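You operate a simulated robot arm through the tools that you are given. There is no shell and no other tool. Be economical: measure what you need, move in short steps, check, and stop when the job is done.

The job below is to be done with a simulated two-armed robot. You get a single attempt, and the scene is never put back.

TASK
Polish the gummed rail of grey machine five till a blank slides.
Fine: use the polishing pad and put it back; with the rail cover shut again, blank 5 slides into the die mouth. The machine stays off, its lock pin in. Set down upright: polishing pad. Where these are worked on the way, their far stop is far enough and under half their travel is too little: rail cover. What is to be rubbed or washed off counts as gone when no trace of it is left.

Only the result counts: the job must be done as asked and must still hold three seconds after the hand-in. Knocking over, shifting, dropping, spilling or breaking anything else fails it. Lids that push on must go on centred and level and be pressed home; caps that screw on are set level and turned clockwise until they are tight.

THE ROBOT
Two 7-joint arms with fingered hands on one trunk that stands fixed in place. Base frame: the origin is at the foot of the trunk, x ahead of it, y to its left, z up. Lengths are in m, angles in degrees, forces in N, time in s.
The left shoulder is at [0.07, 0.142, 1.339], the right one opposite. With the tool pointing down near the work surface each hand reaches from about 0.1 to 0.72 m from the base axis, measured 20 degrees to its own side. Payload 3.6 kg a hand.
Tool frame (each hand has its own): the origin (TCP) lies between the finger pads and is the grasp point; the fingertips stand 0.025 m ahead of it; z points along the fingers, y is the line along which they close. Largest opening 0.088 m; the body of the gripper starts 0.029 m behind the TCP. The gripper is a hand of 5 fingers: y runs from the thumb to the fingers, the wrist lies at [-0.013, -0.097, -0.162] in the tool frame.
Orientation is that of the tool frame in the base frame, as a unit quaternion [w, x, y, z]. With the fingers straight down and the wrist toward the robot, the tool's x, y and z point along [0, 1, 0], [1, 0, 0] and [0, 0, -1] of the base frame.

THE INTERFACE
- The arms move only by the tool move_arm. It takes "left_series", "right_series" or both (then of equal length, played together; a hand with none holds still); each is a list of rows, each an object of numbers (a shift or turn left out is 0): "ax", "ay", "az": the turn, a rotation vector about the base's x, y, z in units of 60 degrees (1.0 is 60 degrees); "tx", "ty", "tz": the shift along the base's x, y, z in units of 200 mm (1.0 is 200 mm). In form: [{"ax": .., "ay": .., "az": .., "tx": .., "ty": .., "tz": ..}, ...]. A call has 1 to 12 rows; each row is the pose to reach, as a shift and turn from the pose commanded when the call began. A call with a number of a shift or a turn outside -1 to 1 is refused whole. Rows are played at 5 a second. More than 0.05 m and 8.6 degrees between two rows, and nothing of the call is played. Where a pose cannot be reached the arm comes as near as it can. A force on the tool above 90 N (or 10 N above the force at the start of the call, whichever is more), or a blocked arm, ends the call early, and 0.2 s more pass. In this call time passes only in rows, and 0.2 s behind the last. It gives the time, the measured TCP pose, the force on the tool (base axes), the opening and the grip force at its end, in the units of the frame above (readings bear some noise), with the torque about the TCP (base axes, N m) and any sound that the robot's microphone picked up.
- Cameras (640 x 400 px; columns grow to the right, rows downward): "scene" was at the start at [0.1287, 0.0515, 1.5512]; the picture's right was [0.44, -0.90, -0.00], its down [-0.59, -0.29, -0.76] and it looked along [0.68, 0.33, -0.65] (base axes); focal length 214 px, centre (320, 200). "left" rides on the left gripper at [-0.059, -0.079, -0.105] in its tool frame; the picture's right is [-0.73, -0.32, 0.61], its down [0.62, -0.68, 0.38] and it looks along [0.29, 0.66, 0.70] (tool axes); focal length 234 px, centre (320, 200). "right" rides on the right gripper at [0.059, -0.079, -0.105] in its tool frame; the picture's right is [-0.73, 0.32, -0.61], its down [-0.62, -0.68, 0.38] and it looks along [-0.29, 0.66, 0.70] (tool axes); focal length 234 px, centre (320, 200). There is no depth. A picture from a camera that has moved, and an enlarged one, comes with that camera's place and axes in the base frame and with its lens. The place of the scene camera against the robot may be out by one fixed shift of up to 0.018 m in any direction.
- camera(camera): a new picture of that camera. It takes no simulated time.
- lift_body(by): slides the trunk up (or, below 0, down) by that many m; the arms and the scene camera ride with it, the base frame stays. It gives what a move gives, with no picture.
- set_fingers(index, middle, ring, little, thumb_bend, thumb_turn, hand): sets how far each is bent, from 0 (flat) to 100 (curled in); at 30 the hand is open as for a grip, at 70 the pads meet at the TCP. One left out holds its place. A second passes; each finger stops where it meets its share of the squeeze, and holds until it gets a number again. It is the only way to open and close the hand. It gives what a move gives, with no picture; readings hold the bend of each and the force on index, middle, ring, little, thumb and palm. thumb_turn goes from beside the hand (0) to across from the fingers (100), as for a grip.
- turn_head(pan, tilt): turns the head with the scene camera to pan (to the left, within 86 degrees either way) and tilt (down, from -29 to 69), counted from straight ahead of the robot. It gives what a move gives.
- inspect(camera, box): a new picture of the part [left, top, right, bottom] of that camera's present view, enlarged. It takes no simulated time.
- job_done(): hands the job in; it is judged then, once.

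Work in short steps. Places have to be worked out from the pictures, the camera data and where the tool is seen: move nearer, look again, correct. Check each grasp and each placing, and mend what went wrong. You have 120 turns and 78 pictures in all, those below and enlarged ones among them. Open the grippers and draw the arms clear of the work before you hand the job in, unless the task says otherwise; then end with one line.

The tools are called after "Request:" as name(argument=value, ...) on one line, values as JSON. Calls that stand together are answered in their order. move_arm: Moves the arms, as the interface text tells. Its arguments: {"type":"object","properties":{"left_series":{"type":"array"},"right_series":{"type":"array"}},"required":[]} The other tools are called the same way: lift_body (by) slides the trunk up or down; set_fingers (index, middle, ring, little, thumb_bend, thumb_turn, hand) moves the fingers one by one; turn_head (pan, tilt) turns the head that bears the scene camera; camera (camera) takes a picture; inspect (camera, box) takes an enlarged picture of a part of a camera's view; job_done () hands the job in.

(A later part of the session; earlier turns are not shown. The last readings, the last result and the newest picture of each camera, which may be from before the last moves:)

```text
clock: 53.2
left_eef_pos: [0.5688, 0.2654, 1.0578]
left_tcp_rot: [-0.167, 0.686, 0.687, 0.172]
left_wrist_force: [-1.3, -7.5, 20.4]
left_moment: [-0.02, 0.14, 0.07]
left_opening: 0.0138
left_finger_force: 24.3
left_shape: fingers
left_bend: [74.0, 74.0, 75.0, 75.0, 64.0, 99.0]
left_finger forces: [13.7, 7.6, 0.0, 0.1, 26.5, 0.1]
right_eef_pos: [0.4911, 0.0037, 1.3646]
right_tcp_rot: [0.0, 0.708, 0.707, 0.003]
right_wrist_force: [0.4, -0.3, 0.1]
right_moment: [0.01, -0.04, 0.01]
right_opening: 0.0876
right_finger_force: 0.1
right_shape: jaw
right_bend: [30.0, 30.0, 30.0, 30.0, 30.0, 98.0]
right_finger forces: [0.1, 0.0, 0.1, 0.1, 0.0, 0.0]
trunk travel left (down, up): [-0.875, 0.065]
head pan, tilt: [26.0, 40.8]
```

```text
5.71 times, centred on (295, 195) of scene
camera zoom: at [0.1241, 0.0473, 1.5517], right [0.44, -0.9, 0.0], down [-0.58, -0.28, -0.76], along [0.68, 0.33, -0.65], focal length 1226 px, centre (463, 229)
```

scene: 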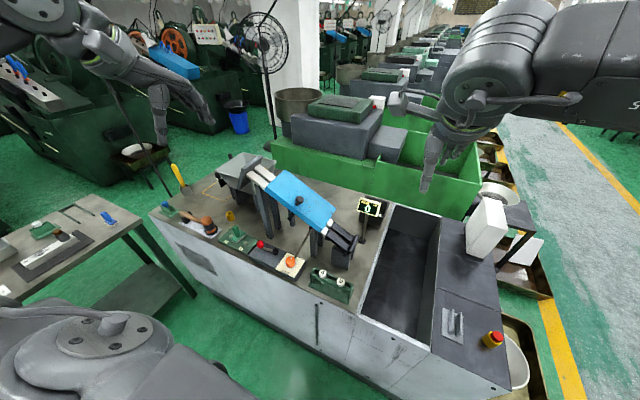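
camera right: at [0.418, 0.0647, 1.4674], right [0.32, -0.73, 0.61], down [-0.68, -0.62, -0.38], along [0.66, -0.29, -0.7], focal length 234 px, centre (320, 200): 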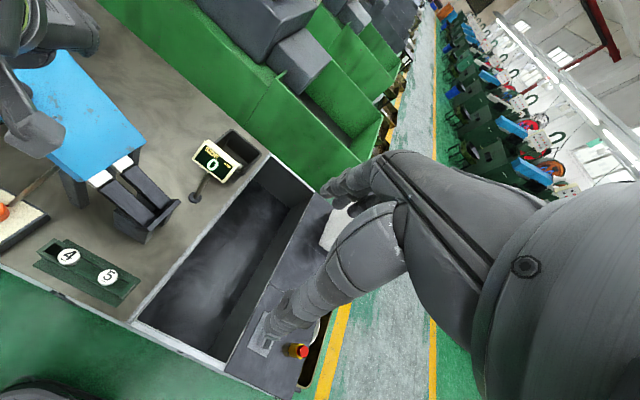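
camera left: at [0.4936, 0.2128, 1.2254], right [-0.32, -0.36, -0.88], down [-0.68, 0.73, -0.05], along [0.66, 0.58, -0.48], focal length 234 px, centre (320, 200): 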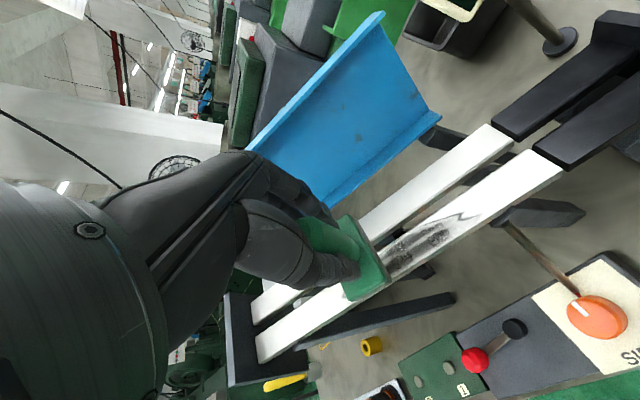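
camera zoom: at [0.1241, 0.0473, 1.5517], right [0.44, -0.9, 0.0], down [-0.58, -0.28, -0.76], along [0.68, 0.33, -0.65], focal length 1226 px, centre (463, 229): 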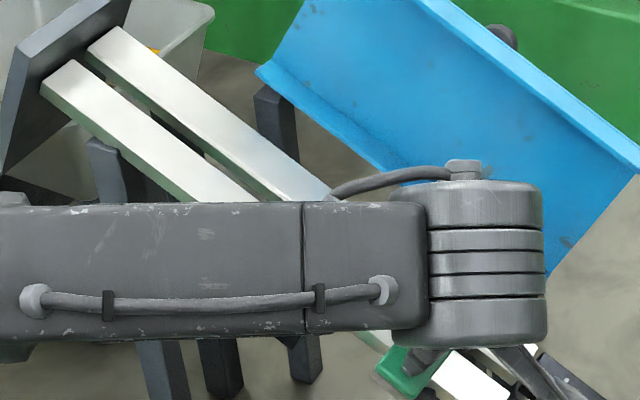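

Now I lift the pad off along the normal and draw back toward the robot so the rail can be seen.

Request:
move_arm(left_series=[{"ty": -0.05, "tz": 0.09}, {"ty": -0.12, "tz": 0.22}, {"ty": -0.2, "tz": 0.38}, {"tx": -0.15, "ty": -0.2, "tz": 0.5}, {"tx": -0.35, "ty": -0.2, "tz": 0.55}, {"tx": -0.55, "ty": -0.2, "tz": 0.6}])

Request:
inspect(camera="scene", box=[220, 140, 380, 240])

Request:
inspect(camera="left", box=[280, 60, 600, 260])

```text
clock: 54.6
left_eef_pos: [0.46, 0.2283, 1.1768]
left_tcp_rot: [-0.169, 0.685, 0.688, 0.17]
left_wrist_force: [0.1, 0.0, -1.0]
left_moment: [0.0, -0.04, 0.0]
left_opening: 0.0134
left_finger_force: 16.0
left_shape: fingers
left_bend: [73.0, 74.0, 75.0, 75.0, 63.0, 98.0]
left_finger forces: [9.2, 5.9, 0.0, 0.0, 15.7, 0.1]
right_eef_pos: [0.4941, 0.0066, 1.3645]
right_tcp_rot: [0.0, 0.707, 0.707, 0.001]
right_wrist_force: [-0.5, 0.1, -0.2]
right_moment: [-0.01, 0.01, -0.01]
right_opening: 0.0877
right_finger_force: 0.1
right_shape: jaw
right_bend: [30.0, 30.0, 30.0, 30.0, 30.0, 98.0]
right_finger forces: [0.1, 0.0, 0.0, 0.1, 0.0, 0.1]
trunk travel left (down, up): [-0.875, 0.065]
head pan, tilt: [26.0, 40.8]
```

```text
4.00 times, centred on (300, 190) of scene
camera zoom: at [0.1268, 0.0504, 1.5514], right [0.44, -0.9, 0.0], down [-0.59, -0.29, -0.76], along [0.68, 0.33, -0.65], focal length 858 px, centre (400, 240)
```

zoom: 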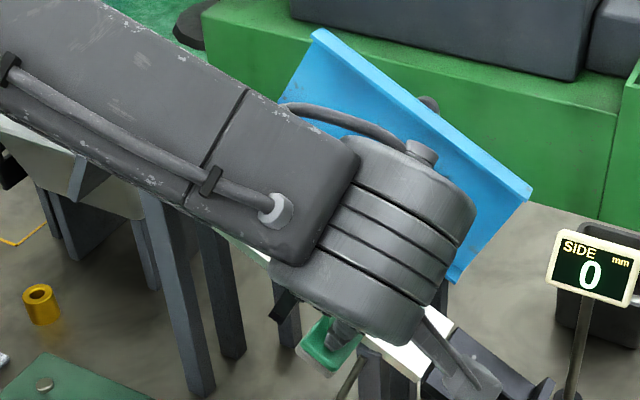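

```text
2.00 times, centred on (440, 160) of left
camera zoom: at [0.3805, 0.1293, 1.242], right [-0.32, -0.36, -0.88], down [-0.68, 0.73, -0.05], along [0.66, 0.58, -0.48], focal length 468 px, centre (80, 280)
```

zoom: 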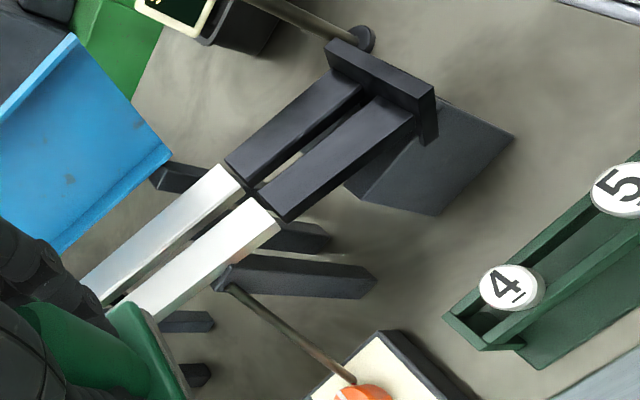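

I carry the pad back toward its tray, untilting on the way, and then inspect the rail.

Request:
move_arm(left_series=[{"ty": 0.1, "tz": 0.04, "ax": -0.07}, {"ty": 0.25, "tz": 0.08, "ax": -0.16}, {"ty": 0.42, "tz": 0.115, "ax": -0.25}, {"ty": 0.6, "tz": 0.115, "ax": -0.34}, {"ty": 0.8, "tz": 0.115, "ax": -0.42}, {"ty": 1.0, "tz": 0.115, "ax": -0.46}])

Request:
move_arm(left_series=[{"ty": 0.22}, {"ty": 0.45}, {"ty": 0.67}, {"ty": 0.865}])

Request:
inspect(camera="scene", box=[230, 150, 370, 240])

```text
clock: 56.0
left_eef_pos: [0.461, 0.4315, 1.1977]
left_tcp_rot: [0.001, 0.707, 0.708, 0.001]
left_wrist_force: [-0.3, -0.5, -1.2]
left_moment: [-0.02, -0.02, 0.02]
left_opening: 0.0136
left_finger_force: 15.1
left_shape: fingers
left_bend: [73.0, 74.0, 75.0, 75.0, 63.0, 98.0]
left_finger forces: [9.5, 5.6, 0.0, 0.0, 14.5, 0.0]
right_eef_pos: [0.4945, 0.0079, 1.3626]
right_tcp_rot: [0.0, 0.707, 0.707, -0.001]
right_wrist_force: [0.1, -0.2, 0.2]
right_moment: [0.02, 0.0, 0.04]
right_opening: 0.0878
right_finger_force: 0.1
right_shape: jaw
right_bend: [30.0, 30.0, 30.0, 30.0, 30.0, 98.0]
right_finger forces: [0.1, 0.0, 0.0, 0.0, 0.1, 0.2]
trunk travel left (down, up): [-0.875, 0.065]
head pan, tilt: [26.0, 40.8]
```

```text
clock: 57.0
left_eef_pos: [0.4621, 0.6029, 1.1987]
left_tcp_rot: [0.001, 0.706, 0.708, 0.001]
left_wrist_force: [0.1, -0.1, -1.1]
left_moment: [0.0, 0.04, 0.0]
left_opening: 0.0134
left_finger_force: 14.7
left_shape: fingers
left_bend: [73.0, 74.0, 75.0, 75.0, 63.0, 98.0]
left_finger forces: [9.4, 6.0, 0.0, 0.0, 14.5, 0.0]
right_eef_pos: [0.4952, 0.0079, 1.3625]
right_tcp_rot: [0.001, 0.707, 0.707, -0.001]
right_wrist_force: [-0.5, 0.1, -0.1]
right_moment: [0.02, -0.01, 0.02]
right_opening: 0.0877
right_finger_force: 0.0
right_shape: jaw
right_bend: [30.0, 30.0, 30.0, 30.0, 30.0, 98.0]
right_finger forces: [0.0, 0.0, 0.0, 0.0, 0.0, 0.0]
trunk travel left (down, up): [-0.875, 0.065]
head pan, tilt: [26.0, 40.8]
```

```text
4.44 times, centred on (300, 195) of scene
camera zoom: at [0.1293, 0.0528, 1.5511], right [0.44, -0.9, 0.0], down [-0.59, -0.29, -0.76], along [0.68, 0.33, -0.65], focal length 953 px, centre (409, 222)
```

zoom: 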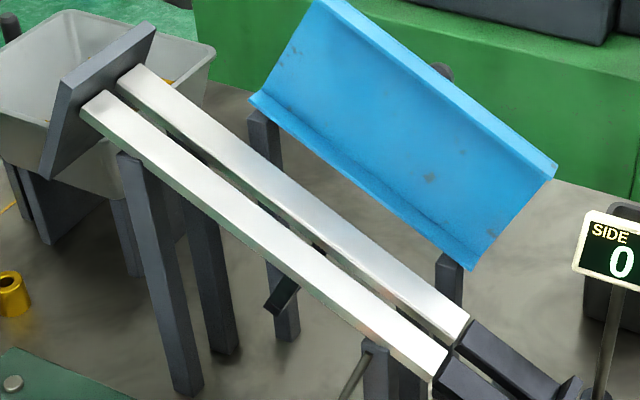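

The rail looks clean. I zoom in to check for leftover traces, and check the pad in the hand.

Request:
inspect(camera="scene", box=[265, 175, 335, 225])

Request:
inspect(camera="left", box=[220, 140, 460, 290])

```text
8.00 times, centred on (300, 200) of scene
camera zoom: at [0.1293, 0.0528, 1.5511], right [0.44, -0.9, 0.0], down [-0.59, -0.29, -0.76], along [0.68, 0.33, -0.65], focal length 1716 px, centre (480, 200)
```

zoom: 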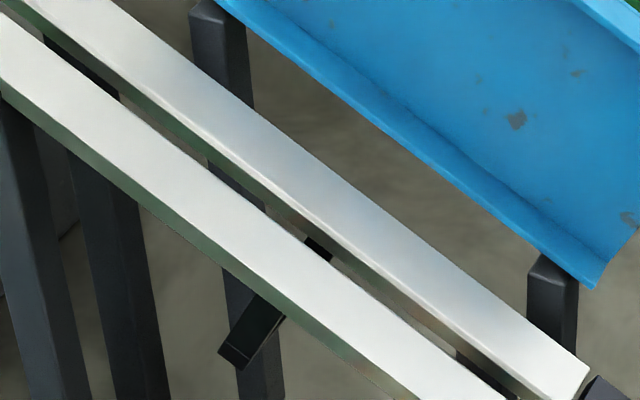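

```text
2.67 times, centred on (340, 215) of left
camera zoom: at [0.3831, 0.5456, 1.3028], right [-0.32, -0.73, -0.61], down [-0.68, 0.62, -0.38], along [0.66, 0.29, -0.69], focal length 624 px, centre (267, 160)
```

zoom: 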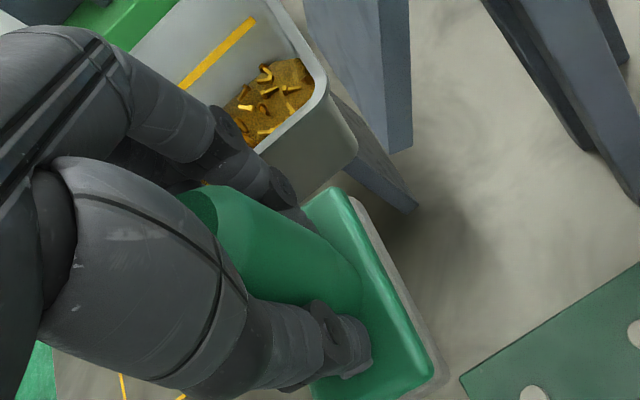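

No trace is left. I return the pad above its spot on the tray and lower it.

Request:
move_arm(left_series=[{"tx": 0.05, "tz": -0.2}, {"tx": 0.1, "tz": -0.4}, {"tx": 0.15, "tz": -0.6}, {"tx": 0.2, "ty": 0.003, "tz": -0.8}, {"tx": 0.2, "ty": 0.003, "tz": -1.0}])

Request:
move_arm(left_series=[{"tz": -0.2}, {"tz": -0.36}, {"tz": -0.44}, {"tz": -0.475}])

Request:
inspect(camera="left", box=[220, 140, 460, 290])

```text
clock: 58.2
left_eef_pos: [0.5018, 0.6024, 0.9963]
left_tcp_rot: [0.0, 0.706, 0.708, 0.0]
left_wrist_force: [-0.3, -0.5, -0.8]
left_moment: [-0.01, -0.03, 0.03]
left_opening: 0.0135
left_finger_force: 14.3
left_shape: fingers
left_bend: [73.0, 74.0, 75.0, 75.0, 63.0, 98.0]
left_finger forces: [9.3, 5.7, 0.0, 0.0, 14.1, 0.0]
right_eef_pos: [0.4964, 0.008, 1.363]
right_tcp_rot: [-0.001, 0.707, 0.708, 0.0]
right_wrist_force: [-0.4, -0.1, 0.4]
right_moment: [0.0, 0.01, 0.0]
right_opening: 0.0874
right_finger_force: 0.1
right_shape: jaw
right_bend: [30.0, 30.0, 30.0, 30.0, 30.0, 98.0]
right_finger forces: [0.1, 0.1, 0.1, 0.0, 0.1, 0.0]
trunk travel left (down, up): [-0.875, 0.065]
head pan, tilt: [26.0, 40.8]
```

```text
clock: 59.2
left_eef_pos: [0.5011, 0.603, 0.9031]
left_tcp_rot: [0.0, 0.706, 0.708, 0.001]
left_wrist_force: [0.2, 0.5, -1.8]
left_moment: [0.0, 0.01, 0.03]
left_opening: 0.0133
left_finger_force: 14.5
left_shape: fingers
left_bend: [73.0, 74.0, 75.0, 75.0, 63.0, 98.0]
left_finger forces: [9.3, 5.7, 0.1, 0.1, 13.7, 0.0]
right_eef_pos: [0.4961, 0.0065, 1.3629]
right_tcp_rot: [0.0, 0.707, 0.707, 0.0]
right_wrist_force: [-0.2, 0.3, 0.6]
right_moment: [0.0, -0.01, 0.0]
right_opening: 0.0876
right_finger_force: 0.1
right_shape: jaw
right_bend: [30.0, 30.0, 30.0, 30.0, 30.0, 98.0]
right_finger forces: [0.0, 0.1, 0.0, 0.0, 0.0, 0.1]
trunk travel left (down, up): [-0.875, 0.065]
head pan, tilt: [26.0, 40.8]
```

```text
2.67 times, centred on (340, 215) of left
camera zoom: at [0.4218, 0.5454, 1.008], right [-0.32, -0.73, -0.61], down [-0.68, 0.62, -0.38], along [0.66, 0.29, -0.69], focal length 624 px, centre (267, 160)
```

zoom: 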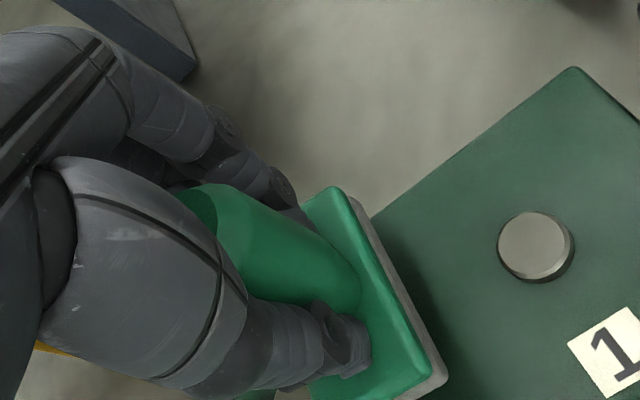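

Nearly down; I feel the last millimetres.

Request:
move_arm(left_series=[{"ty": -0.01, "tz": -0.015}, {"ty": -0.01, "tz": -0.03}])

Request:
move_arm(left_series=[{"tz": -0.015}])

```text
clock: 59.8
left_eef_pos: [0.5011, 0.6018, 0.8986]
left_tcp_rot: [-0.001, 0.706, 0.709, 0.001]
left_wrist_force: [-0.5, 0.4, -1.0]
left_moment: [0.0, 0.0, 0.0]
left_opening: 0.0134
left_finger_force: 14.6
left_shape: fingers
left_bend: [73.0, 74.0, 75.0, 75.0, 63.0, 98.0]
left_finger forces: [9.3, 5.8, 0.0, 0.0, 13.8, 0.0]
right_eef_pos: [0.4962, 0.0076, 1.364]
right_tcp_rot: [0.001, 0.707, 0.707, 0.0]
right_wrist_force: [-0.3, 0.0, -0.2]
right_moment: [0.0, -0.02, -0.01]
right_opening: 0.0877
right_finger_force: 0.1
right_shape: jaw
right_bend: [30.0, 30.0, 30.0, 30.0, 30.0, 98.0]
right_finger forces: [0.0, 0.0, 0.1, 0.0, 0.0, 0.0]
trunk travel left (down, up): [-0.875, 0.065]
head pan, tilt: [26.0, 40.8]
```

```text
clock: 60.2
left_eef_pos: [0.5009, 0.6012, 0.8947]
left_tcp_rot: [0.001, 0.707, 0.708, 0.001]
left_wrist_force: [-0.1, 0.2, -1.2]
left_moment: [0.01, -0.03, 0.0]
left_opening: 0.0132
left_finger_force: 14.5
left_shape: fingers
left_bend: [73.0, 74.0, 75.0, 75.0, 63.0, 98.0]
left_finger forces: [9.1, 5.8, 0.0, 0.0, 13.7, 0.0]
right_eef_pos: [0.4949, 0.0079, 1.3633]
right_tcp_rot: [0.0, 0.707, 0.707, 0.0]
right_wrist_force: [0.0, -0.8, 0.1]
right_moment: [0.01, -0.01, 0.02]
right_opening: 0.0877
right_finger_force: 0.2
right_shape: jaw
right_bend: [30.0, 30.0, 30.0, 30.0, 30.0, 98.0]
right_finger forces: [0.0, 0.0, 0.1, 0.0, 0.0, 0.1]
trunk travel left (down, up): [-0.875, 0.065]
head pan, tilt: [26.0, 40.8]
```

No contact yet, as the pad slipped up a few mm in the grip. I go on carefully.

Request:
move_arm(left_series=[{"tz": -0.012}])

Request:
move_arm(left_series=[{"tz": -0.012}])

Request:
inspect(camera="left", box=[220, 140, 460, 290])

```text
clock: 60.6
left_eef_pos: [0.5001, 0.6006, 0.8929]
left_tcp_rot: [0.001, 0.706, 0.708, 0.0]
left_wrist_force: [-0.4, -0.3, -1.3]
left_moment: [0.01, 0.01, 0.0]
left_opening: 0.0134
left_finger_force: 14.4
left_shape: fingers
left_bend: [73.0, 74.0, 75.0, 75.0, 63.0, 98.0]
left_finger forces: [9.2, 5.7, 0.0, 0.0, 13.9, 0.0]
right_eef_pos: [0.4956, 0.009, 1.3624]
right_tcp_rot: [0.0, 0.707, 0.708, 0.0]
right_wrist_force: [-0.2, 0.0, -0.6]
right_moment: [0.01, 0.01, 0.0]
right_opening: 0.0877
right_finger_force: 0.1
right_shape: jaw
right_bend: [30.0, 30.0, 30.0, 30.0, 30.0, 98.0]
right_finger forces: [0.0, 0.0, 0.0, 0.1, 0.0, 0.0]
trunk travel left (down, up): [-0.875, 0.065]
head pan, tilt: [26.0, 40.8]
```

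```text
clock: 61.0
left_eef_pos: [0.5003, 0.6021, 0.8884]
left_tcp_rot: [0.0, 0.707, 0.707, 0.002]
left_wrist_force: [0.7, 0.7, -1.1]
left_moment: [0.01, 0.0, 0.0]
left_opening: 0.0132
left_finger_force: 14.4
left_shape: fingers
left_bend: [73.0, 74.0, 75.0, 75.0, 63.0, 98.0]
left_finger forces: [9.3, 5.8, 0.0, 0.0, 14.1, 0.0]
right_eef_pos: [0.4956, 0.0082, 1.3634]
right_tcp_rot: [0.0, 0.707, 0.707, 0.0]
right_wrist_force: [0.5, -0.2, 0.1]
right_moment: [0.02, 0.0, 0.01]
right_opening: 0.0876
right_finger_force: 0.0
right_shape: jaw
right_bend: [30.0, 30.0, 30.0, 30.0, 30.0, 98.0]
right_finger forces: [0.0, 0.1, 0.0, 0.0, 0.0, 0.0]
trunk travel left (down, up): [-0.875, 0.065]
head pan, tilt: [26.0, 40.8]
```

```text
2.67 times, centred on (340, 215) of left
camera zoom: at [0.4218, 0.5437, 0.994], right [-0.32, -0.73, -0.61], down [-0.68, 0.62, -0.38], along [0.66, 0.29, -0.69], focal length 624 px, centre (267, 160)
```

zoom: 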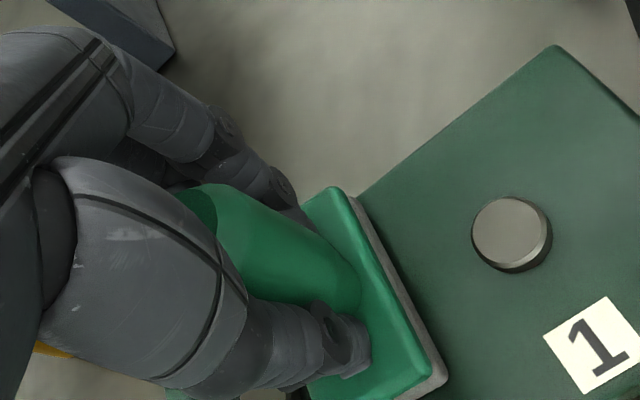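

Very close to the tray now. Two more small steps.

Request:
move_arm(left_series=[{"tz": -0.01}])

Request:
move_arm(left_series=[{"tz": -0.01}])

```text
clock: 61.4
left_eef_pos: [0.5011, 0.6013, 0.8881]
left_tcp_rot: [0.001, 0.706, 0.709, 0.003]
left_wrist_force: [0.6, 0.6, 4.6]
left_moment: [-0.04, 0.16, -0.07]
left_opening: 0.0132
left_finger_force: 17.5
left_shape: fingers
left_bend: [73.0, 74.0, 75.0, 75.0, 64.0, 99.0]
left_finger forces: [9.4, 7.0, 0.0, 0.1, 18.8, 0.0]
right_eef_pos: [0.494, 0.0061, 1.364]
right_tcp_rot: [0.0, 0.708, 0.707, 0.0]
right_wrist_force: [0.1, -0.1, -0.1]
right_moment: [0.01, 0.02, 0.01]
right_opening: 0.0875
right_finger_force: 0.0
right_shape: jaw
right_bend: [30.0, 30.0, 30.0, 30.0, 30.0, 98.0]
right_finger forces: [0.1, 0.1, 0.1, 0.0, 0.0, 0.1]
trunk travel left (down, up): [-0.875, 0.065]
head pan, tilt: [26.0, 40.8]
```

```text
clock: 61.8
left_eef_pos: [0.4999, 0.6002, 0.8891]
left_tcp_rot: [0.0, 0.706, 0.708, 0.004]
left_wrist_force: [2.0, 2.1, 14.6]
left_moment: [-0.11, 0.47, -0.01]
left_opening: 0.0132
left_finger_force: 22.9
left_shape: fingers
left_bend: [73.0, 74.0, 75.0, 75.0, 64.0, 99.0]
left_finger forces: [9.6, 7.5, 0.1, 0.1, 28.1, 0.0]
right_eef_pos: [0.4925, 0.005, 1.3643]
right_tcp_rot: [0.0, 0.707, 0.707, 0.001]
right_wrist_force: [-0.1, -0.3, 0.0]
right_moment: [0.0, 0.01, 0.02]
right_opening: 0.0877
right_finger_force: 0.0
right_shape: jaw
right_bend: [30.0, 30.0, 30.0, 30.0, 30.0, 98.0]
right_finger forces: [0.1, 0.0, 0.0, 0.0, 0.0, 0.0]
trunk travel left (down, up): [-0.875, 0.065]
head pan, tilt: [26.0, 40.8]
```

The pad is seated. I ease off 2 mm, open the hand and rise straight up.

Request:
move_arm(left_series=[{"tz": 0.01}])

Request:
set_fingers(hand="left", index=30, middle=30, ring=30, little=30, thumb_bend=30)

Request:
move_arm(left_series=[{"tz": 0.1}, {"tz": 0.25}, {"tz": 0.5}, {"tz": 0.75}])

Request:
inspect(camera="scene", box=[200, 200, 300, 265])

```text
clock: 62.2
left_eef_pos: [0.501, 0.5995, 0.8885]
left_tcp_rot: [0.002, 0.707, 0.707, 0.002]
left_wrist_force: [1.1, 1.2, 10.4]
left_moment: [-0.11, 0.31, -0.09]
left_opening: 0.0136
left_finger_force: 19.3
left_shape: fingers
left_bend: [73.0, 74.0, 75.0, 75.0, 64.0, 99.0]
left_finger forces: [9.6, 6.4, 0.0, 0.0, 23.1, 0.0]
right_eef_pos: [0.4934, 0.0051, 1.3638]
right_tcp_rot: [-0.001, 0.707, 0.707, 0.0]
right_wrist_force: [0.3, 0.1, 0.2]
right_moment: [0.0, -0.01, 0.01]
right_opening: 0.0876
right_finger_force: 0.0
right_shape: jaw
right_bend: [30.0, 30.0, 30.0, 30.0, 30.0, 98.0]
right_finger forces: [0.0, 0.0, 0.1, 0.0, 0.0, 0.0]
trunk travel left (down, up): [-0.875, 0.065]
head pan, tilt: [26.0, 40.8]
```

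```text
clock: 63.2
left_eef_pos: [0.4998, 0.602, 0.8881]
left_tcp_rot: [0.0, 0.707, 0.708, 0.002]
left_wrist_force: [-0.2, -0.2, 0.1]
left_moment: [0.01, -0.01, -0.01]
left_opening: 0.0846
left_finger_force: 0.1
left_shape: fingers
left_bend: [30.0, 30.0, 30.0, 30.0, 30.0, 96.0]
left_finger forces: [0.1, 0.1, 0.0, 0.0, 0.0, 0.0]
right_eef_pos: [0.4954, 0.0068, 1.3629]
right_tcp_rot: [0.0, 0.708, 0.707, 0.0]
right_wrist_force: [0.1, 0.0, 0.2]
right_moment: [-0.02, 0.02, -0.02]
right_opening: 0.0879
right_finger_force: 0.0
right_shape: jaw
right_bend: [30.0, 30.0, 30.0, 30.0, 30.0, 98.0]
right_finger forces: [0.0, 0.0, 0.0, 0.0, 0.1, 0.0]
trunk travel left (down, up): [-0.875, 0.065]
head pan, tilt: [26.0, 40.8]
```

```text
clock: 64.2
left_eef_pos: [0.5007, 0.6007, 1.0402]
left_tcp_rot: [0.0, 0.706, 0.708, 0.001]
left_wrist_force: [-0.8, 0.5, 0.7]
left_moment: [0.02, -0.01, 0.03]
left_opening: 0.0849
left_finger_force: 0.1
left_shape: fingers
left_bend: [30.0, 30.0, 30.0, 30.0, 30.0, 96.0]
left_finger forces: [0.0, 0.1, 0.0, 0.0, 0.0, 0.0]
right_eef_pos: [0.4939, 0.0071, 1.3623]
right_tcp_rot: [0.0, 0.708, 0.707, 0.001]
right_wrist_force: [0.0, 0.3, -1.0]
right_moment: [0.01, 0.04, -0.01]
right_opening: 0.0876
right_finger_force: 0.1
right_shape: jaw
right_bend: [30.0, 30.0, 30.0, 30.0, 30.0, 98.0]
right_finger forces: [0.0, 0.0, 0.1, 0.1, 0.0, 0.0]
trunk travel left (down, up): [-0.875, 0.065]
head pan, tilt: [26.0, 40.8]
```

```text
6.15 times, centred on (250, 232) of scene
camera zoom: at [0.1278, 0.0511, 1.5513], right [0.44, -0.9, 0.0], down [-0.59, -0.29, -0.76], along [0.68, 0.33, -0.65], focal length 1320 px, centre (751, 0)
```

zoom: 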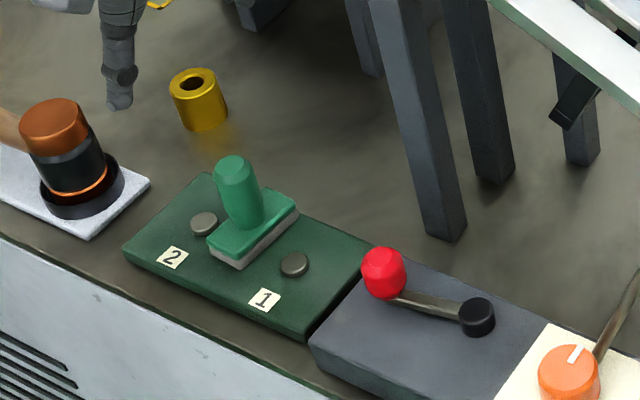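

The pad is back upright in its place. Now I'll close the cover: fingers straight behind its free edge (≈(0.712, 0.36, 1.176) upslope of the knob), then pull toward me. I straighten the fingers and travel over.

Request:
set_fingers(hand="left", index=5, middle=5, ring=5, little=5, thumb_bend=10)

Request:
move_arm(left_series=[{"tx": -0.05, "tz": 0.23}, {"tx": -0.1, "tz": 0.46}, {"tx": -0.15, "tz": 0.69}, {"tx": -0.17, "tz": 0.92}, {"tx": -0.17, "ty": -0.15, "tz": 1.0, "ax": 0.08}, {"tx": -0.17, "ty": -0.38, "tz": 1.0, "ax": 0.18}, {"tx": -0.17, "ty": -0.6, "tz": 1.0, "ax": 0.28}, {"tx": -0.17, "ty": -0.8, "tz": 1.0, "ax": 0.38}, {"tx": -0.15, "ty": -1.0, "tz": 1.0, "ax": 0.45}])

Request:
move_arm(left_series=[{"tx": 0.2, "ty": -0.06, "tz": 0.05}, {"tx": 0.42, "ty": -0.13, "tz": 0.12}, {"tx": 0.64, "ty": -0.2, "tz": 0.18}, {"tx": 0.85, "ty": -0.27, "tz": 0.2}, {"tx": 1.0, "ty": -0.29, "tz": 0.2}])

Request:
camera(camera="left")

Request:
inspect(camera="scene", box=[220, 110, 380, 210])

```text
clock: 65.2
left_eef_pos: [0.5014, 0.6012, 1.0367]
left_tcp_rot: [0.0, 0.707, 0.708, 0.001]
left_wrist_force: [0.0, 0.9, 0.4]
left_moment: [0.01, 0.01, -0.04]
left_opening: 0.1254
left_finger_force: 0.0
left_shape: fingers
left_bend: [5.0, 5.0, 5.0, 5.0, 10.0, 94.0]
left_finger forces: [0.0, 0.1, 0.0, 0.0, 0.0, 0.0]
right_eef_pos: [0.4956, 0.0066, 1.3627]
right_tcp_rot: [0.0, 0.707, 0.707, 0.0]
right_wrist_force: [0.7, 0.3, -0.7]
right_moment: [-0.02, -0.01, 0.0]
right_opening: 0.0876
right_finger_force: 0.1
right_shape: jaw
right_bend: [30.0, 30.0, 30.0, 30.0, 30.0, 98.0]
right_finger forces: [0.0, 0.0, 0.0, 0.1, 0.0, 0.1]
trunk travel left (down, up): [-0.875, 0.065]
head pan, tilt: [26.0, 40.8]
```

```text
clock: 67.4
left_eef_pos: [0.465, 0.4075, 1.2078]
left_tcp_rot: [-0.17, 0.699, 0.683, 0.129]
left_wrist_force: [-0.2, 0.1, 1.2]
left_moment: [-0.01, 0.0, 0.0]
left_opening: 0.1251
left_finger_force: 0.1
left_shape: fingers
left_bend: [5.0, 5.0, 5.0, 5.0, 10.0, 94.0]
left_finger forces: [0.0, 0.0, 0.0, 0.0, 0.0, 0.0]
left hand out of reach, approached as far as the arm can: row 9
right_eef_pos: [0.4964, 0.0077, 1.3633]
right_tcp_rot: [0.0, 0.707, 0.707, -0.001]
right_wrist_force: [0.1, -0.1, -0.3]
right_moment: [-0.01, -0.01, 0.01]
right_opening: 0.0877
right_finger_force: 0.1
right_shape: jaw
right_bend: [30.0, 30.0, 30.0, 30.0, 30.0, 98.0]
right_finger forces: [0.1, 0.0, 0.0, 0.0, 0.0, 0.1]
trunk travel left (down, up): [-0.875, 0.065]
head pan, tilt: [26.0, 40.8]
stopped in row 9 (left hand): the arm was blocked; the commanded pose is now the measured one
```

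```text
clock: 68.6
left_eef_pos: [0.6672, 0.3494, 1.2477]
left_tcp_rot: [-0.171, 0.699, 0.683, 0.128]
left_wrist_force: [-0.5, 0.4, -1.0]
left_moment: [0.02, 0.02, -0.02]
left_opening: 0.1255
left_finger_force: 0.1
left_shape: fingers
left_bend: [5.0, 5.0, 5.0, 5.0, 10.0, 94.0]
left_finger forces: [0.1, 0.1, 0.0, 0.1, 0.0, 0.0]
right_eef_pos: [0.4975, 0.0069, 1.3629]
right_tcp_rot: [0.0, 0.707, 0.707, -0.001]
right_wrist_force: [0.0, -0.8, -0.3]
right_moment: [0.01, 0.02, 0.02]
right_opening: 0.0878
right_finger_force: 0.1
right_shape: jaw
right_bend: [30.0, 30.0, 30.0, 30.0, 30.0, 98.0]
right_finger forces: [0.0, 0.0, 0.2, 0.0, 0.0, 0.1]
trunk travel left (down, up): [-0.875, 0.065]
head pan, tilt: [26.0, 40.8]
```

```text
20 pictures are left
camera left: at [0.5914, 0.2536, 1.3236], right [-0.38, -0.41, -0.83], down [-0.68, 0.73, -0.05], along [0.63, 0.55, -0.55], focal length 234 px, centre (320, 200)
```

left: 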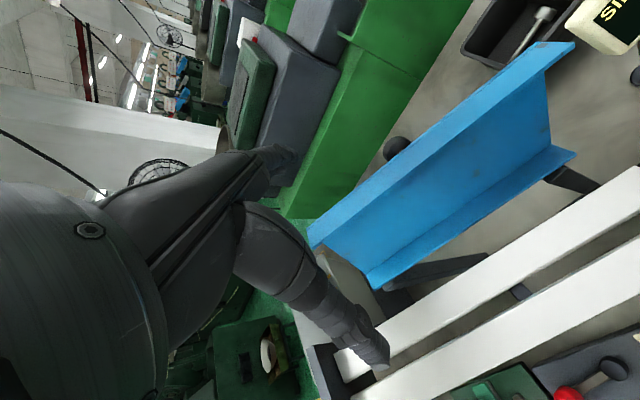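

```text
4.00 times, centred on (300, 160) of scene
camera zoom: at [0.1311, 0.0506, 1.551], right [0.44, -0.9, 0.0], down [-0.59, -0.29, -0.76], along [0.68, 0.33, -0.65], focal length 858 px, centre (400, 360)
```

zoom: 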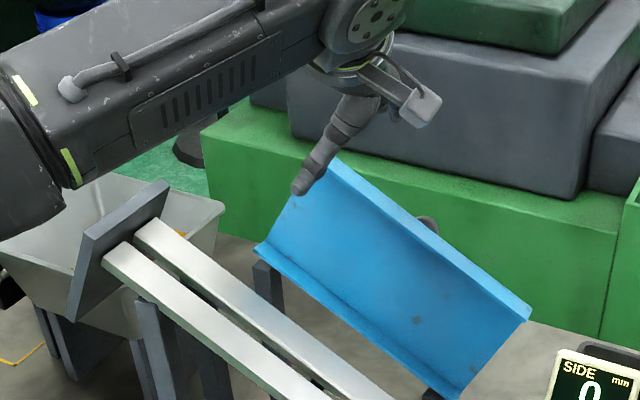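

The free edge lies at x≈0.69, running from (y 0.196, z 1.118) to (y 0.39, z 1.226). Fingers are just behind and above it; I advance a little and lower them behind the edge.

Request:
move_arm(left_series=[{"tx": 0.08}, {"tx": 0.1, "ty": 0.035, "tz": -0.066}, {"tx": 0.1, "ty": 0.07, "tz": -0.132}, {"tx": 0.1, "ty": 0.08, "tz": -0.15}])

Request:
inspect(camera="left", box=[200, 100, 440, 360])

```text
clock: 69.6
left_eef_pos: [0.6842, 0.3655, 1.2191]
left_tcp_rot: [-0.169, 0.699, 0.683, 0.13]
left_wrist_force: [-0.5, -0.2, -0.5]
left_moment: [0.0, 0.01, 0.0]
left_opening: 0.1251
left_finger_force: 0.1
left_shape: fingers
left_bend: [5.0, 5.0, 5.0, 5.0, 10.0, 94.0]
left_finger forces: [0.1, 0.1, 0.0, 0.0, 0.1, 0.0]
right_eef_pos: [0.4953, 0.0068, 1.3634]
right_tcp_rot: [-0.001, 0.707, 0.707, 0.0]
right_wrist_force: [0.3, 0.5, -0.3]
right_moment: [0.02, -0.01, 0.03]
right_opening: 0.0877
right_finger_force: 0.1
right_shape: jaw
right_bend: [30.0, 30.0, 30.0, 30.0, 30.0, 98.0]
right_finger forces: [0.0, 0.1, 0.0, 0.1, 0.0, 0.0]
trunk travel left (down, up): [-0.875, 0.065]
head pan, tilt: [26.0, 40.8]
```

```text
1.54 times, centred on (320, 230) of left
camera zoom: at [0.6097, 0.2701, 1.2946], right [-0.38, -0.41, -0.83], down [-0.68, 0.73, -0.05], along [0.63, 0.55, -0.55], focal length 360 px, centre (320, 154)
```

zoom: 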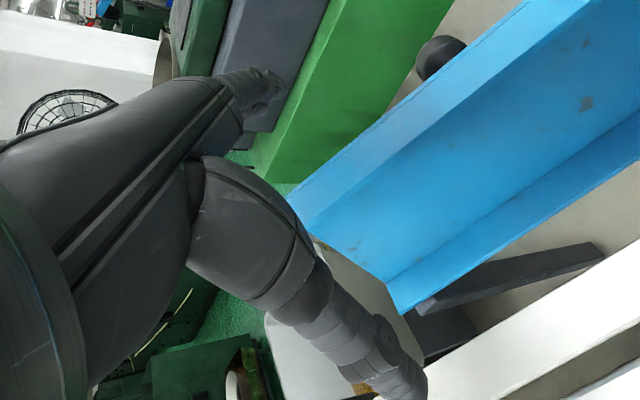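

Index and middle are behind the edge with ~28 mm overlap. I shift 2 cm down-slope and pull toward the robot.

Request:
move_arm(left_series=[{"ty": -0.088, "tz": -0.047}, {"tx": -0.12, "ty": -0.088, "tz": -0.047}, {"tx": -0.26, "ty": -0.088, "tz": -0.047}, {"tx": -0.4, "ty": -0.088, "tz": -0.04}, {"tx": -0.52, "ty": -0.088, "tz": -0.04}])

Request:
inspect(camera="scene", box=[220, 120, 380, 220])

```text
clock: 70.8
left_eef_pos: [0.5793, 0.3477, 1.2103]
left_tcp_rot: [-0.17, 0.698, 0.683, 0.13]
left_wrist_force: [-0.1, 0.6, -0.6]
left_moment: [0.0, -0.01, 0.02]
left_opening: 0.1256
left_finger_force: 0.0
left_shape: fingers
left_bend: [5.0, 5.0, 5.0, 5.0, 10.0, 94.0]
left_finger forces: [0.0, 0.0, 0.0, 0.0, 0.0, 0.0]
right_eef_pos: [0.4948, 0.0079, 1.3632]
right_tcp_rot: [0.0, 0.707, 0.707, 0.001]
right_wrist_force: [-0.8, -0.6, -0.3]
right_moment: [0.0, 0.01, 0.0]
right_opening: 0.0874
right_finger_force: 0.1
right_shape: jaw
right_bend: [30.0, 30.0, 30.0, 30.0, 30.0, 98.0]
right_finger forces: [0.0, 0.0, 0.1, 0.0, 0.0, 0.0]
trunk travel left (down, up): [-0.875, 0.065]
head pan, tilt: [26.0, 40.8]
```

```text
4.00 times, centred on (300, 170) of scene
camera zoom: at [0.1275, 0.0519, 1.5513], right [0.44, -0.9, 0.0], down [-0.59, -0.29, -0.76], along [0.68, 0.33, -0.65], focal length 858 px, centre (400, 320)
```

zoom: 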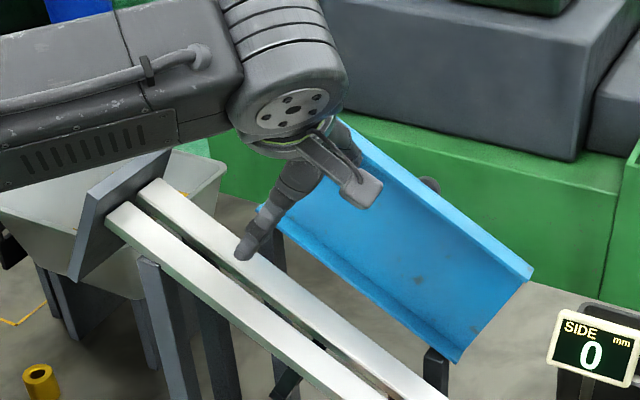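

The splayed straight fingers passed above the edge. I raise, set the fingers to bend 40 (tips known at 30 mm ahead of the TCP), and go behind again.

Request:
move_arm(left_series=[{"ty": -0.1, "tz": 0.2}, {"tx": 0.2, "ty": -0.1, "tz": 0.22}, {"tx": 0.4, "ty": -0.1, "tz": 0.22}, {"tx": 0.62, "ty": -0.1, "tz": 0.22}])

Request:
set_fingers(hand="left", index=38, middle=38, ring=38, little=38)

Request:
move_arm(left_series=[{"ty": 0.05, "tz": -0.1}, {"ty": 0.1, "tz": -0.2}, {"ty": 0.12, "tz": -0.25}])

Request:
move_arm(left_series=[{"tx": -0.08}, {"tx": -0.16}, {"tx": -0.24}])

Request:
inspect(camera="scene", box=[220, 120, 380, 220])

```text
clock: 71.8
left_eef_pos: [0.7068, 0.3265, 1.254]
left_tcp_rot: [-0.17, 0.699, 0.682, 0.129]
left_wrist_force: [-0.6, -0.3, 0.4]
left_moment: [0.03, 0.0, 0.01]
left_opening: 0.1252
left_finger_force: 0.0
left_shape: fingers
left_bend: [5.0, 5.0, 5.0, 5.0, 10.0, 94.0]
left_finger forces: [0.1, 0.1, 0.0, 0.0, 0.0, 0.0]
right_eef_pos: [0.4976, 0.0066, 1.3629]
right_tcp_rot: [-0.001, 0.707, 0.707, 0.0]
right_wrist_force: [0.7, -0.1, 0.3]
right_moment: [0.01, 0.0, 0.01]
right_opening: 0.0874
right_finger_force: 0.1
right_shape: jaw
right_bend: [30.0, 30.0, 30.0, 30.0, 30.0, 98.0]
right_finger forces: [0.0, 0.1, 0.0, 0.1, 0.1, 0.1]
trunk travel left (down, up): [-0.875, 0.065]
head pan, tilt: [26.0, 40.8]
```

```text
clock: 72.8
left_eef_pos: [0.7042, 0.3283, 1.2552]
left_tcp_rot: [-0.17, 0.699, 0.683, 0.13]
left_wrist_force: [0.0, 0.9, 0.8]
left_moment: [-0.01, 0.02, -0.01]
left_opening: 0.0899
left_finger_force: 0.1
left_shape: fingers
left_bend: [38.0, 38.0, 38.0, 38.0, 10.0, 94.0]
left_finger forces: [0.0, 0.0, 0.0, 0.0, 0.0, 0.0]
right_eef_pos: [0.4959, 0.008, 1.3635]
right_tcp_rot: [0.0, 0.707, 0.707, 0.0]
right_wrist_force: [1.0, 0.4, 0.8]
right_moment: [-0.04, 0.03, 0.02]
right_opening: 0.0876
right_finger_force: 0.1
right_shape: jaw
right_bend: [30.0, 30.0, 30.0, 30.0, 30.0, 98.0]
right_finger forces: [0.0, 0.0, 0.0, 0.0, 0.1, 0.0]
trunk travel left (down, up): [-0.875, 0.065]
head pan, tilt: [26.0, 40.8]
```

```text
clock: 73.6
left_eef_pos: [0.7049, 0.3498, 1.2036]
left_tcp_rot: [-0.17, 0.698, 0.684, 0.129]
left_wrist_force: [0.4, -0.2, 0.0]
left_moment: [-0.01, 0.02, 0.03]
left_opening: 0.0901
left_finger_force: 0.0
left_shape: fingers
left_bend: [38.0, 38.0, 38.0, 38.0, 10.0, 94.0]
left_finger forces: [0.0, 0.0, 0.1, 0.0, 0.0, 0.1]
right_eef_pos: [0.4951, 0.0076, 1.3634]
right_tcp_rot: [0.0, 0.707, 0.707, 0.0]
right_wrist_force: [-0.4, 0.2, -0.2]
right_moment: [-0.03, 0.02, 0.01]
right_opening: 0.0878
right_finger_force: 0.1
right_shape: jaw
right_bend: [30.0, 30.0, 30.0, 30.0, 30.0, 98.0]
right_finger forces: [0.1, 0.0, 0.0, 0.0, 0.1, 0.1]
trunk travel left (down, up): [-0.875, 0.065]
head pan, tilt: [26.0, 40.8]
```

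```text
clock: 74.4
left_eef_pos: [0.6552, 0.3507, 1.2047]
left_tcp_rot: [-0.169, 0.699, 0.682, 0.129]
left_wrist_force: [3.3, -1.0, 3.4]
left_moment: [-0.04, -0.16, -0.09]
left_opening: 0.0931
left_finger_force: 1.5
left_shape: fingers
left_bend: [35.0, 37.0, 37.0, 38.0, 10.0, 94.0]
left_finger forces: [2.9, 0.7, 0.4, 0.0, 0.0, 0.0]
right_eef_pos: [0.4936, 0.0062, 1.3643]
right_tcp_rot: [0.001, 0.707, 0.707, 0.0]
right_wrist_force: [-0.6, -0.3, -0.8]
right_moment: [-0.02, -0.01, -0.02]
right_opening: 0.0874
right_finger_force: 0.0
right_shape: jaw
right_bend: [30.0, 30.0, 30.0, 30.0, 30.0, 98.0]
right_finger forces: [0.0, 0.0, 0.1, 0.0, 0.0, 0.1]
trunk travel left (down, up): [-0.875, 0.065]
head pan, tilt: [26.0, 40.8]
```

```text
4.00 times, centred on (300, 170) of scene
camera zoom: at [0.1278, 0.0507, 1.5514], right [0.44, -0.9, 0.0], down [-0.59, -0.29, -0.76], along [0.68, 0.33, -0.65], focal length 858 px, centre (400, 320)
```

zoom: 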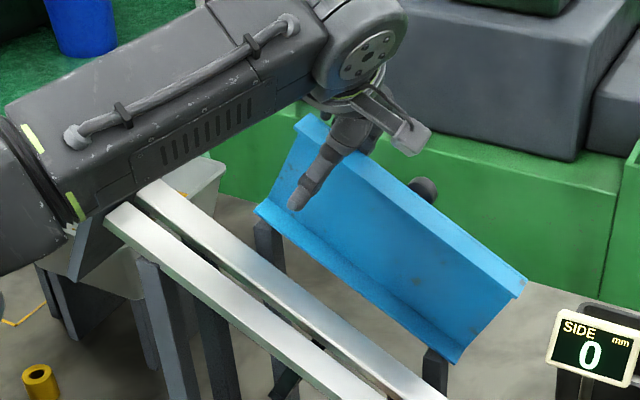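

The cover is swinging back toward closed. I continue pulling, following its arc downward.

Request:
move_arm(left_series=[{"tx": -0.1}, {"tx": -0.2, "tz": -0.01}, {"tx": -0.3, "tz": -0.03}, {"tx": -0.4, "tz": -0.07}, {"tx": -0.5, "tz": -0.13}])

Request:
inspect(camera="scene", box=[220, 130, 380, 230])

```text
clock: 75.6
left_eef_pos: [0.5558, 0.3533, 1.1782]
left_tcp_rot: [-0.17, 0.699, 0.683, 0.13]
left_wrist_force: [0.2, 0.9, 0.1]
left_moment: [-0.01, -0.04, 0.02]
left_opening: 0.0902
left_finger_force: 0.5
left_shape: fingers
left_bend: [38.0, 37.0, 38.0, 38.0, 10.0, 94.0]
left_finger forces: [0.1, 0.5, 0.0, 0.0, 0.0, 0.1]
right_eef_pos: [0.4946, 0.0074, 1.3629]
right_tcp_rot: [0.0, 0.707, 0.707, 0.0]
right_wrist_force: [-0.2, -0.4, -0.2]
right_moment: [-0.02, 0.02, -0.02]
right_opening: 0.0876
right_finger_force: 0.2
right_shape: jaw
right_bend: [30.0, 30.0, 30.0, 30.0, 30.0, 98.0]
right_finger forces: [0.1, 0.1, 0.0, 0.0, 0.0, 0.0]
trunk travel left (down, up): [-0.875, 0.065]
head pan, tilt: [26.0, 40.8]
```

```text
4.00 times, centred on (300, 180) of scene
camera zoom: at [0.1276, 0.052, 1.5513], right [0.44, -0.9, 0.0], down [-0.59, -0.29, -0.76], along [0.68, 0.33, -0.65], focal length 858 px, centre (400, 280)
```

zoom: 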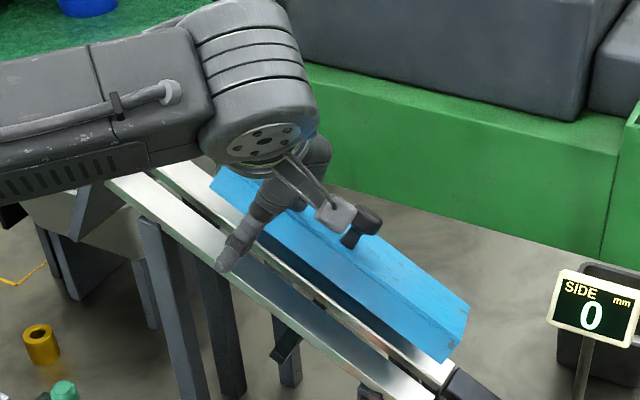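

The cover is a bit past upright toward shut. I lift the hand out, make a fist, and push it down from above.

Request:
move_arm(left_series=[{"ty": -0.07, "tz": 0.133}, {"ty": -0.138, "tz": 0.266}, {"tx": 0.15, "ty": -0.138, "tz": 0.29}, {"tx": 0.32, "ty": -0.138, "tz": 0.29}])

Request:
set_fingers(hand="left", index=70, middle=70, ring=70, little=70, thumb_bend=65)

Request:
move_arm(left_series=[{"ty": 0.05, "tz": -0.1}, {"ty": 0.1, "tz": -0.19}, {"tx": -0.03, "ty": 0.14, "tz": -0.27}, {"tx": -0.07, "ty": 0.18, "tz": -0.35}, {"tx": -0.12, "ty": 0.21, "tz": -0.41}, {"tx": -0.16, "ty": 0.235, "tz": -0.455}])

Request:
inspect(camera="scene", box=[220, 130, 380, 230])

```text
clock: 76.6
left_eef_pos: [0.6233, 0.3249, 1.236]
left_tcp_rot: [-0.17, 0.699, 0.683, 0.129]
left_wrist_force: [0.4, -0.8, -0.1]
left_moment: [0.0, -0.03, 0.03]
left_opening: 0.0897
left_finger_force: 0.1
left_shape: fingers
left_bend: [38.0, 38.0, 38.0, 38.0, 10.0, 94.0]
left_finger forces: [0.0, 0.1, 0.0, 0.0, 0.0, 0.0]
right_eef_pos: [0.4971, 0.0073, 1.3603]
right_tcp_rot: [0.0, 0.708, 0.706, 0.0]
right_wrist_force: [0.7, 0.5, -0.6]
right_moment: [0.02, 0.01, 0.0]
right_opening: 0.088
right_finger_force: 0.1
right_shape: jaw
right_bend: [30.0, 30.0, 30.0, 30.0, 30.0, 98.0]
right_finger forces: [0.0, 0.0, 0.0, 0.0, 0.0, 0.0]
trunk travel left (down, up): [-0.875, 0.065]
head pan, tilt: [26.0, 40.8]
```

```text
clock: 77.6
left_eef_pos: [0.6202, 0.3249, 1.2371]
left_tcp_rot: [-0.169, 0.699, 0.683, 0.129]
left_wrist_force: [-0.3, -0.1, -1.1]
left_moment: [0.0, -0.01, 0.0]
left_opening: 0.004
left_finger_force: 0.0
left_shape: fingers
left_bend: [70.0, 70.0, 70.0, 70.0, 65.0, 100.0]
left_finger forces: [0.0, 0.0, 0.0, 0.0, 0.0, 0.0]
right_eef_pos: [0.4934, 0.0063, 1.3634]
right_tcp_rot: [0.0, 0.707, 0.707, 0.0]
right_wrist_force: [-0.4, -0.4, -0.1]
right_moment: [0.01, 0.01, -0.01]
right_opening: 0.0877
right_finger_force: 0.0
right_shape: jaw
right_bend: [30.0, 30.0, 30.0, 30.0, 30.0, 98.0]
right_finger forces: [0.0, 0.0, 0.0, 0.0, 0.0, 0.1]
trunk travel left (down, up): [-0.875, 0.065]
head pan, tilt: [26.0, 40.8]
```

```text
clock: 79.0
left_eef_pos: [0.589, 0.3726, 1.1456]
left_tcp_rot: [-0.169, 0.699, 0.682, 0.13]
left_wrist_force: [0.6, 0.0, -0.4]
left_moment: [0.01, 0.01, 0.01]
left_opening: 0.0033
left_finger_force: 0.1
left_shape: fingers
left_bend: [70.0, 70.0, 70.0, 70.0, 65.0, 100.0]
left_finger forces: [0.1, 0.1, 0.0, 0.0, 0.0, 0.1]
right_eef_pos: [0.4956, 0.0065, 1.3643]
right_tcp_rot: [0.001, 0.707, 0.707, 0.001]
right_wrist_force: [0.0, -0.4, 0.4]
right_moment: [0.04, -0.01, 0.02]
right_opening: 0.0879
right_finger_force: 0.1
right_shape: jaw
right_bend: [30.0, 30.0, 30.0, 30.0, 30.0, 98.0]
right_finger forces: [0.1, 0.1, 0.1, 0.1, 0.1, 0.0]
trunk travel left (down, up): [-0.875, 0.065]
head pan, tilt: [26.0, 40.8]
```

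```text
4.00 times, centred on (300, 180) of scene
camera zoom: at [0.1284, 0.052, 1.5512], right [0.44, -0.9, 0.0], down [-0.59, -0.29, -0.76], along [0.68, 0.33, -0.65], focal length 858 px, centre (400, 280)
```

zoom: 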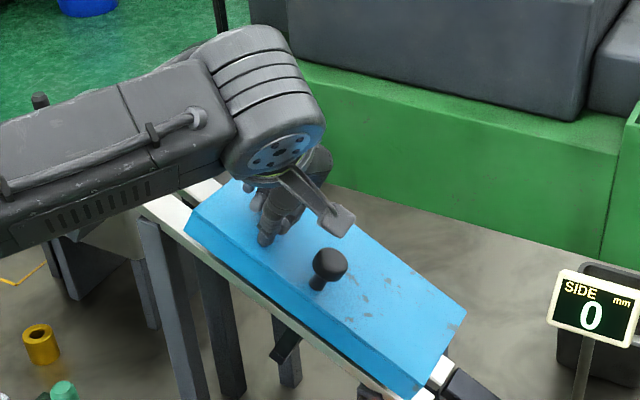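

Nearly shut; a small gap remains at the near edge. I move toward the near edge and press down.

Request:
move_arm(left_series=[{"tx": -0.1, "ty": 0.01, "tz": -0.02}, {"tx": -0.1, "ty": 0.025, "tz": -0.05}, {"tx": -0.1, "ty": 0.035, "tz": -0.07}])

Request:
move_arm(left_series=[{"ty": 0.01, "tz": -0.02}, {"ty": 0.02, "tz": -0.04}])

Request:
inspect(camera="scene", box=[220, 130, 380, 230])

```text
clock: 79.8
left_eef_pos: [0.5711, 0.3778, 1.1319]
left_tcp_rot: [-0.169, 0.699, 0.683, 0.13]
left_wrist_force: [0.6, 0.3, 2.0]
left_moment: [0.01, -0.01, 0.0]
left_opening: 0.0035
left_finger_force: 0.7
left_shape: fingers
left_bend: [70.0, 70.0, 70.0, 70.0, 65.0, 100.0]
left_finger forces: [0.0, 0.8, 0.1, 0.1, 0.0, 0.1]
right_eef_pos: [0.4962, 0.0056, 1.3622]
right_tcp_rot: [0.0, 0.707, 0.707, 0.0]
right_wrist_force: [-0.6, 0.4, -0.7]
right_moment: [0.01, -0.05, 0.0]
right_opening: 0.0877
right_finger_force: 0.0
right_shape: jaw
right_bend: [30.0, 30.0, 30.0, 30.0, 30.0, 98.0]
right_finger forces: [0.0, 0.0, 0.0, 0.0, 0.0, 0.1]
trunk travel left (down, up): [-0.875, 0.065]
head pan, tilt: [26.0, 40.8]
```

```text
clock: 80.4
left_eef_pos: [0.566, 0.375, 1.1306]
left_tcp_rot: [-0.168, 0.699, 0.682, 0.134]
left_wrist_force: [2.4, -10.5, 29.3]
left_moment: [0.12, 0.11, 0.05]
left_opening: 0.0021
left_finger_force: 14.8
left_shape: fingers
left_bend: [70.0, 70.0, 70.0, 70.0, 67.0, 100.0]
left_finger forces: [8.0, 3.1, 0.1, 0.0, 19.0, 0.1]
right_eef_pos: [0.491, 0.0003, 1.3656]
right_tcp_rot: [0.0, 0.708, 0.707, 0.003]
right_wrist_force: [0.6, 0.6, -0.9]
right_moment: [-0.04, -0.03, 0.0]
right_opening: 0.0877
right_finger_force: 0.0
right_shape: jaw
right_bend: [30.0, 30.0, 30.0, 30.0, 30.0, 98.0]
right_finger forces: [0.0, 0.0, 0.1, 0.0, 0.1, 0.0]
trunk travel left (down, up): [-0.875, 0.065]
head pan, tilt: [26.0, 40.8]
```

```text
4.00 times, centred on (300, 180) of scene
camera zoom: at [0.124, 0.0438, 1.5523], right [0.44, -0.9, 0.0], down [-0.58, -0.28, -0.76], along [0.68, 0.33, -0.65], focal length 858 px, centre (400, 280)
```

zoom: 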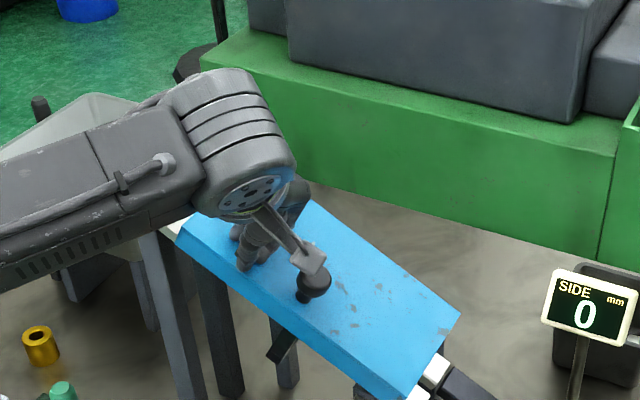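

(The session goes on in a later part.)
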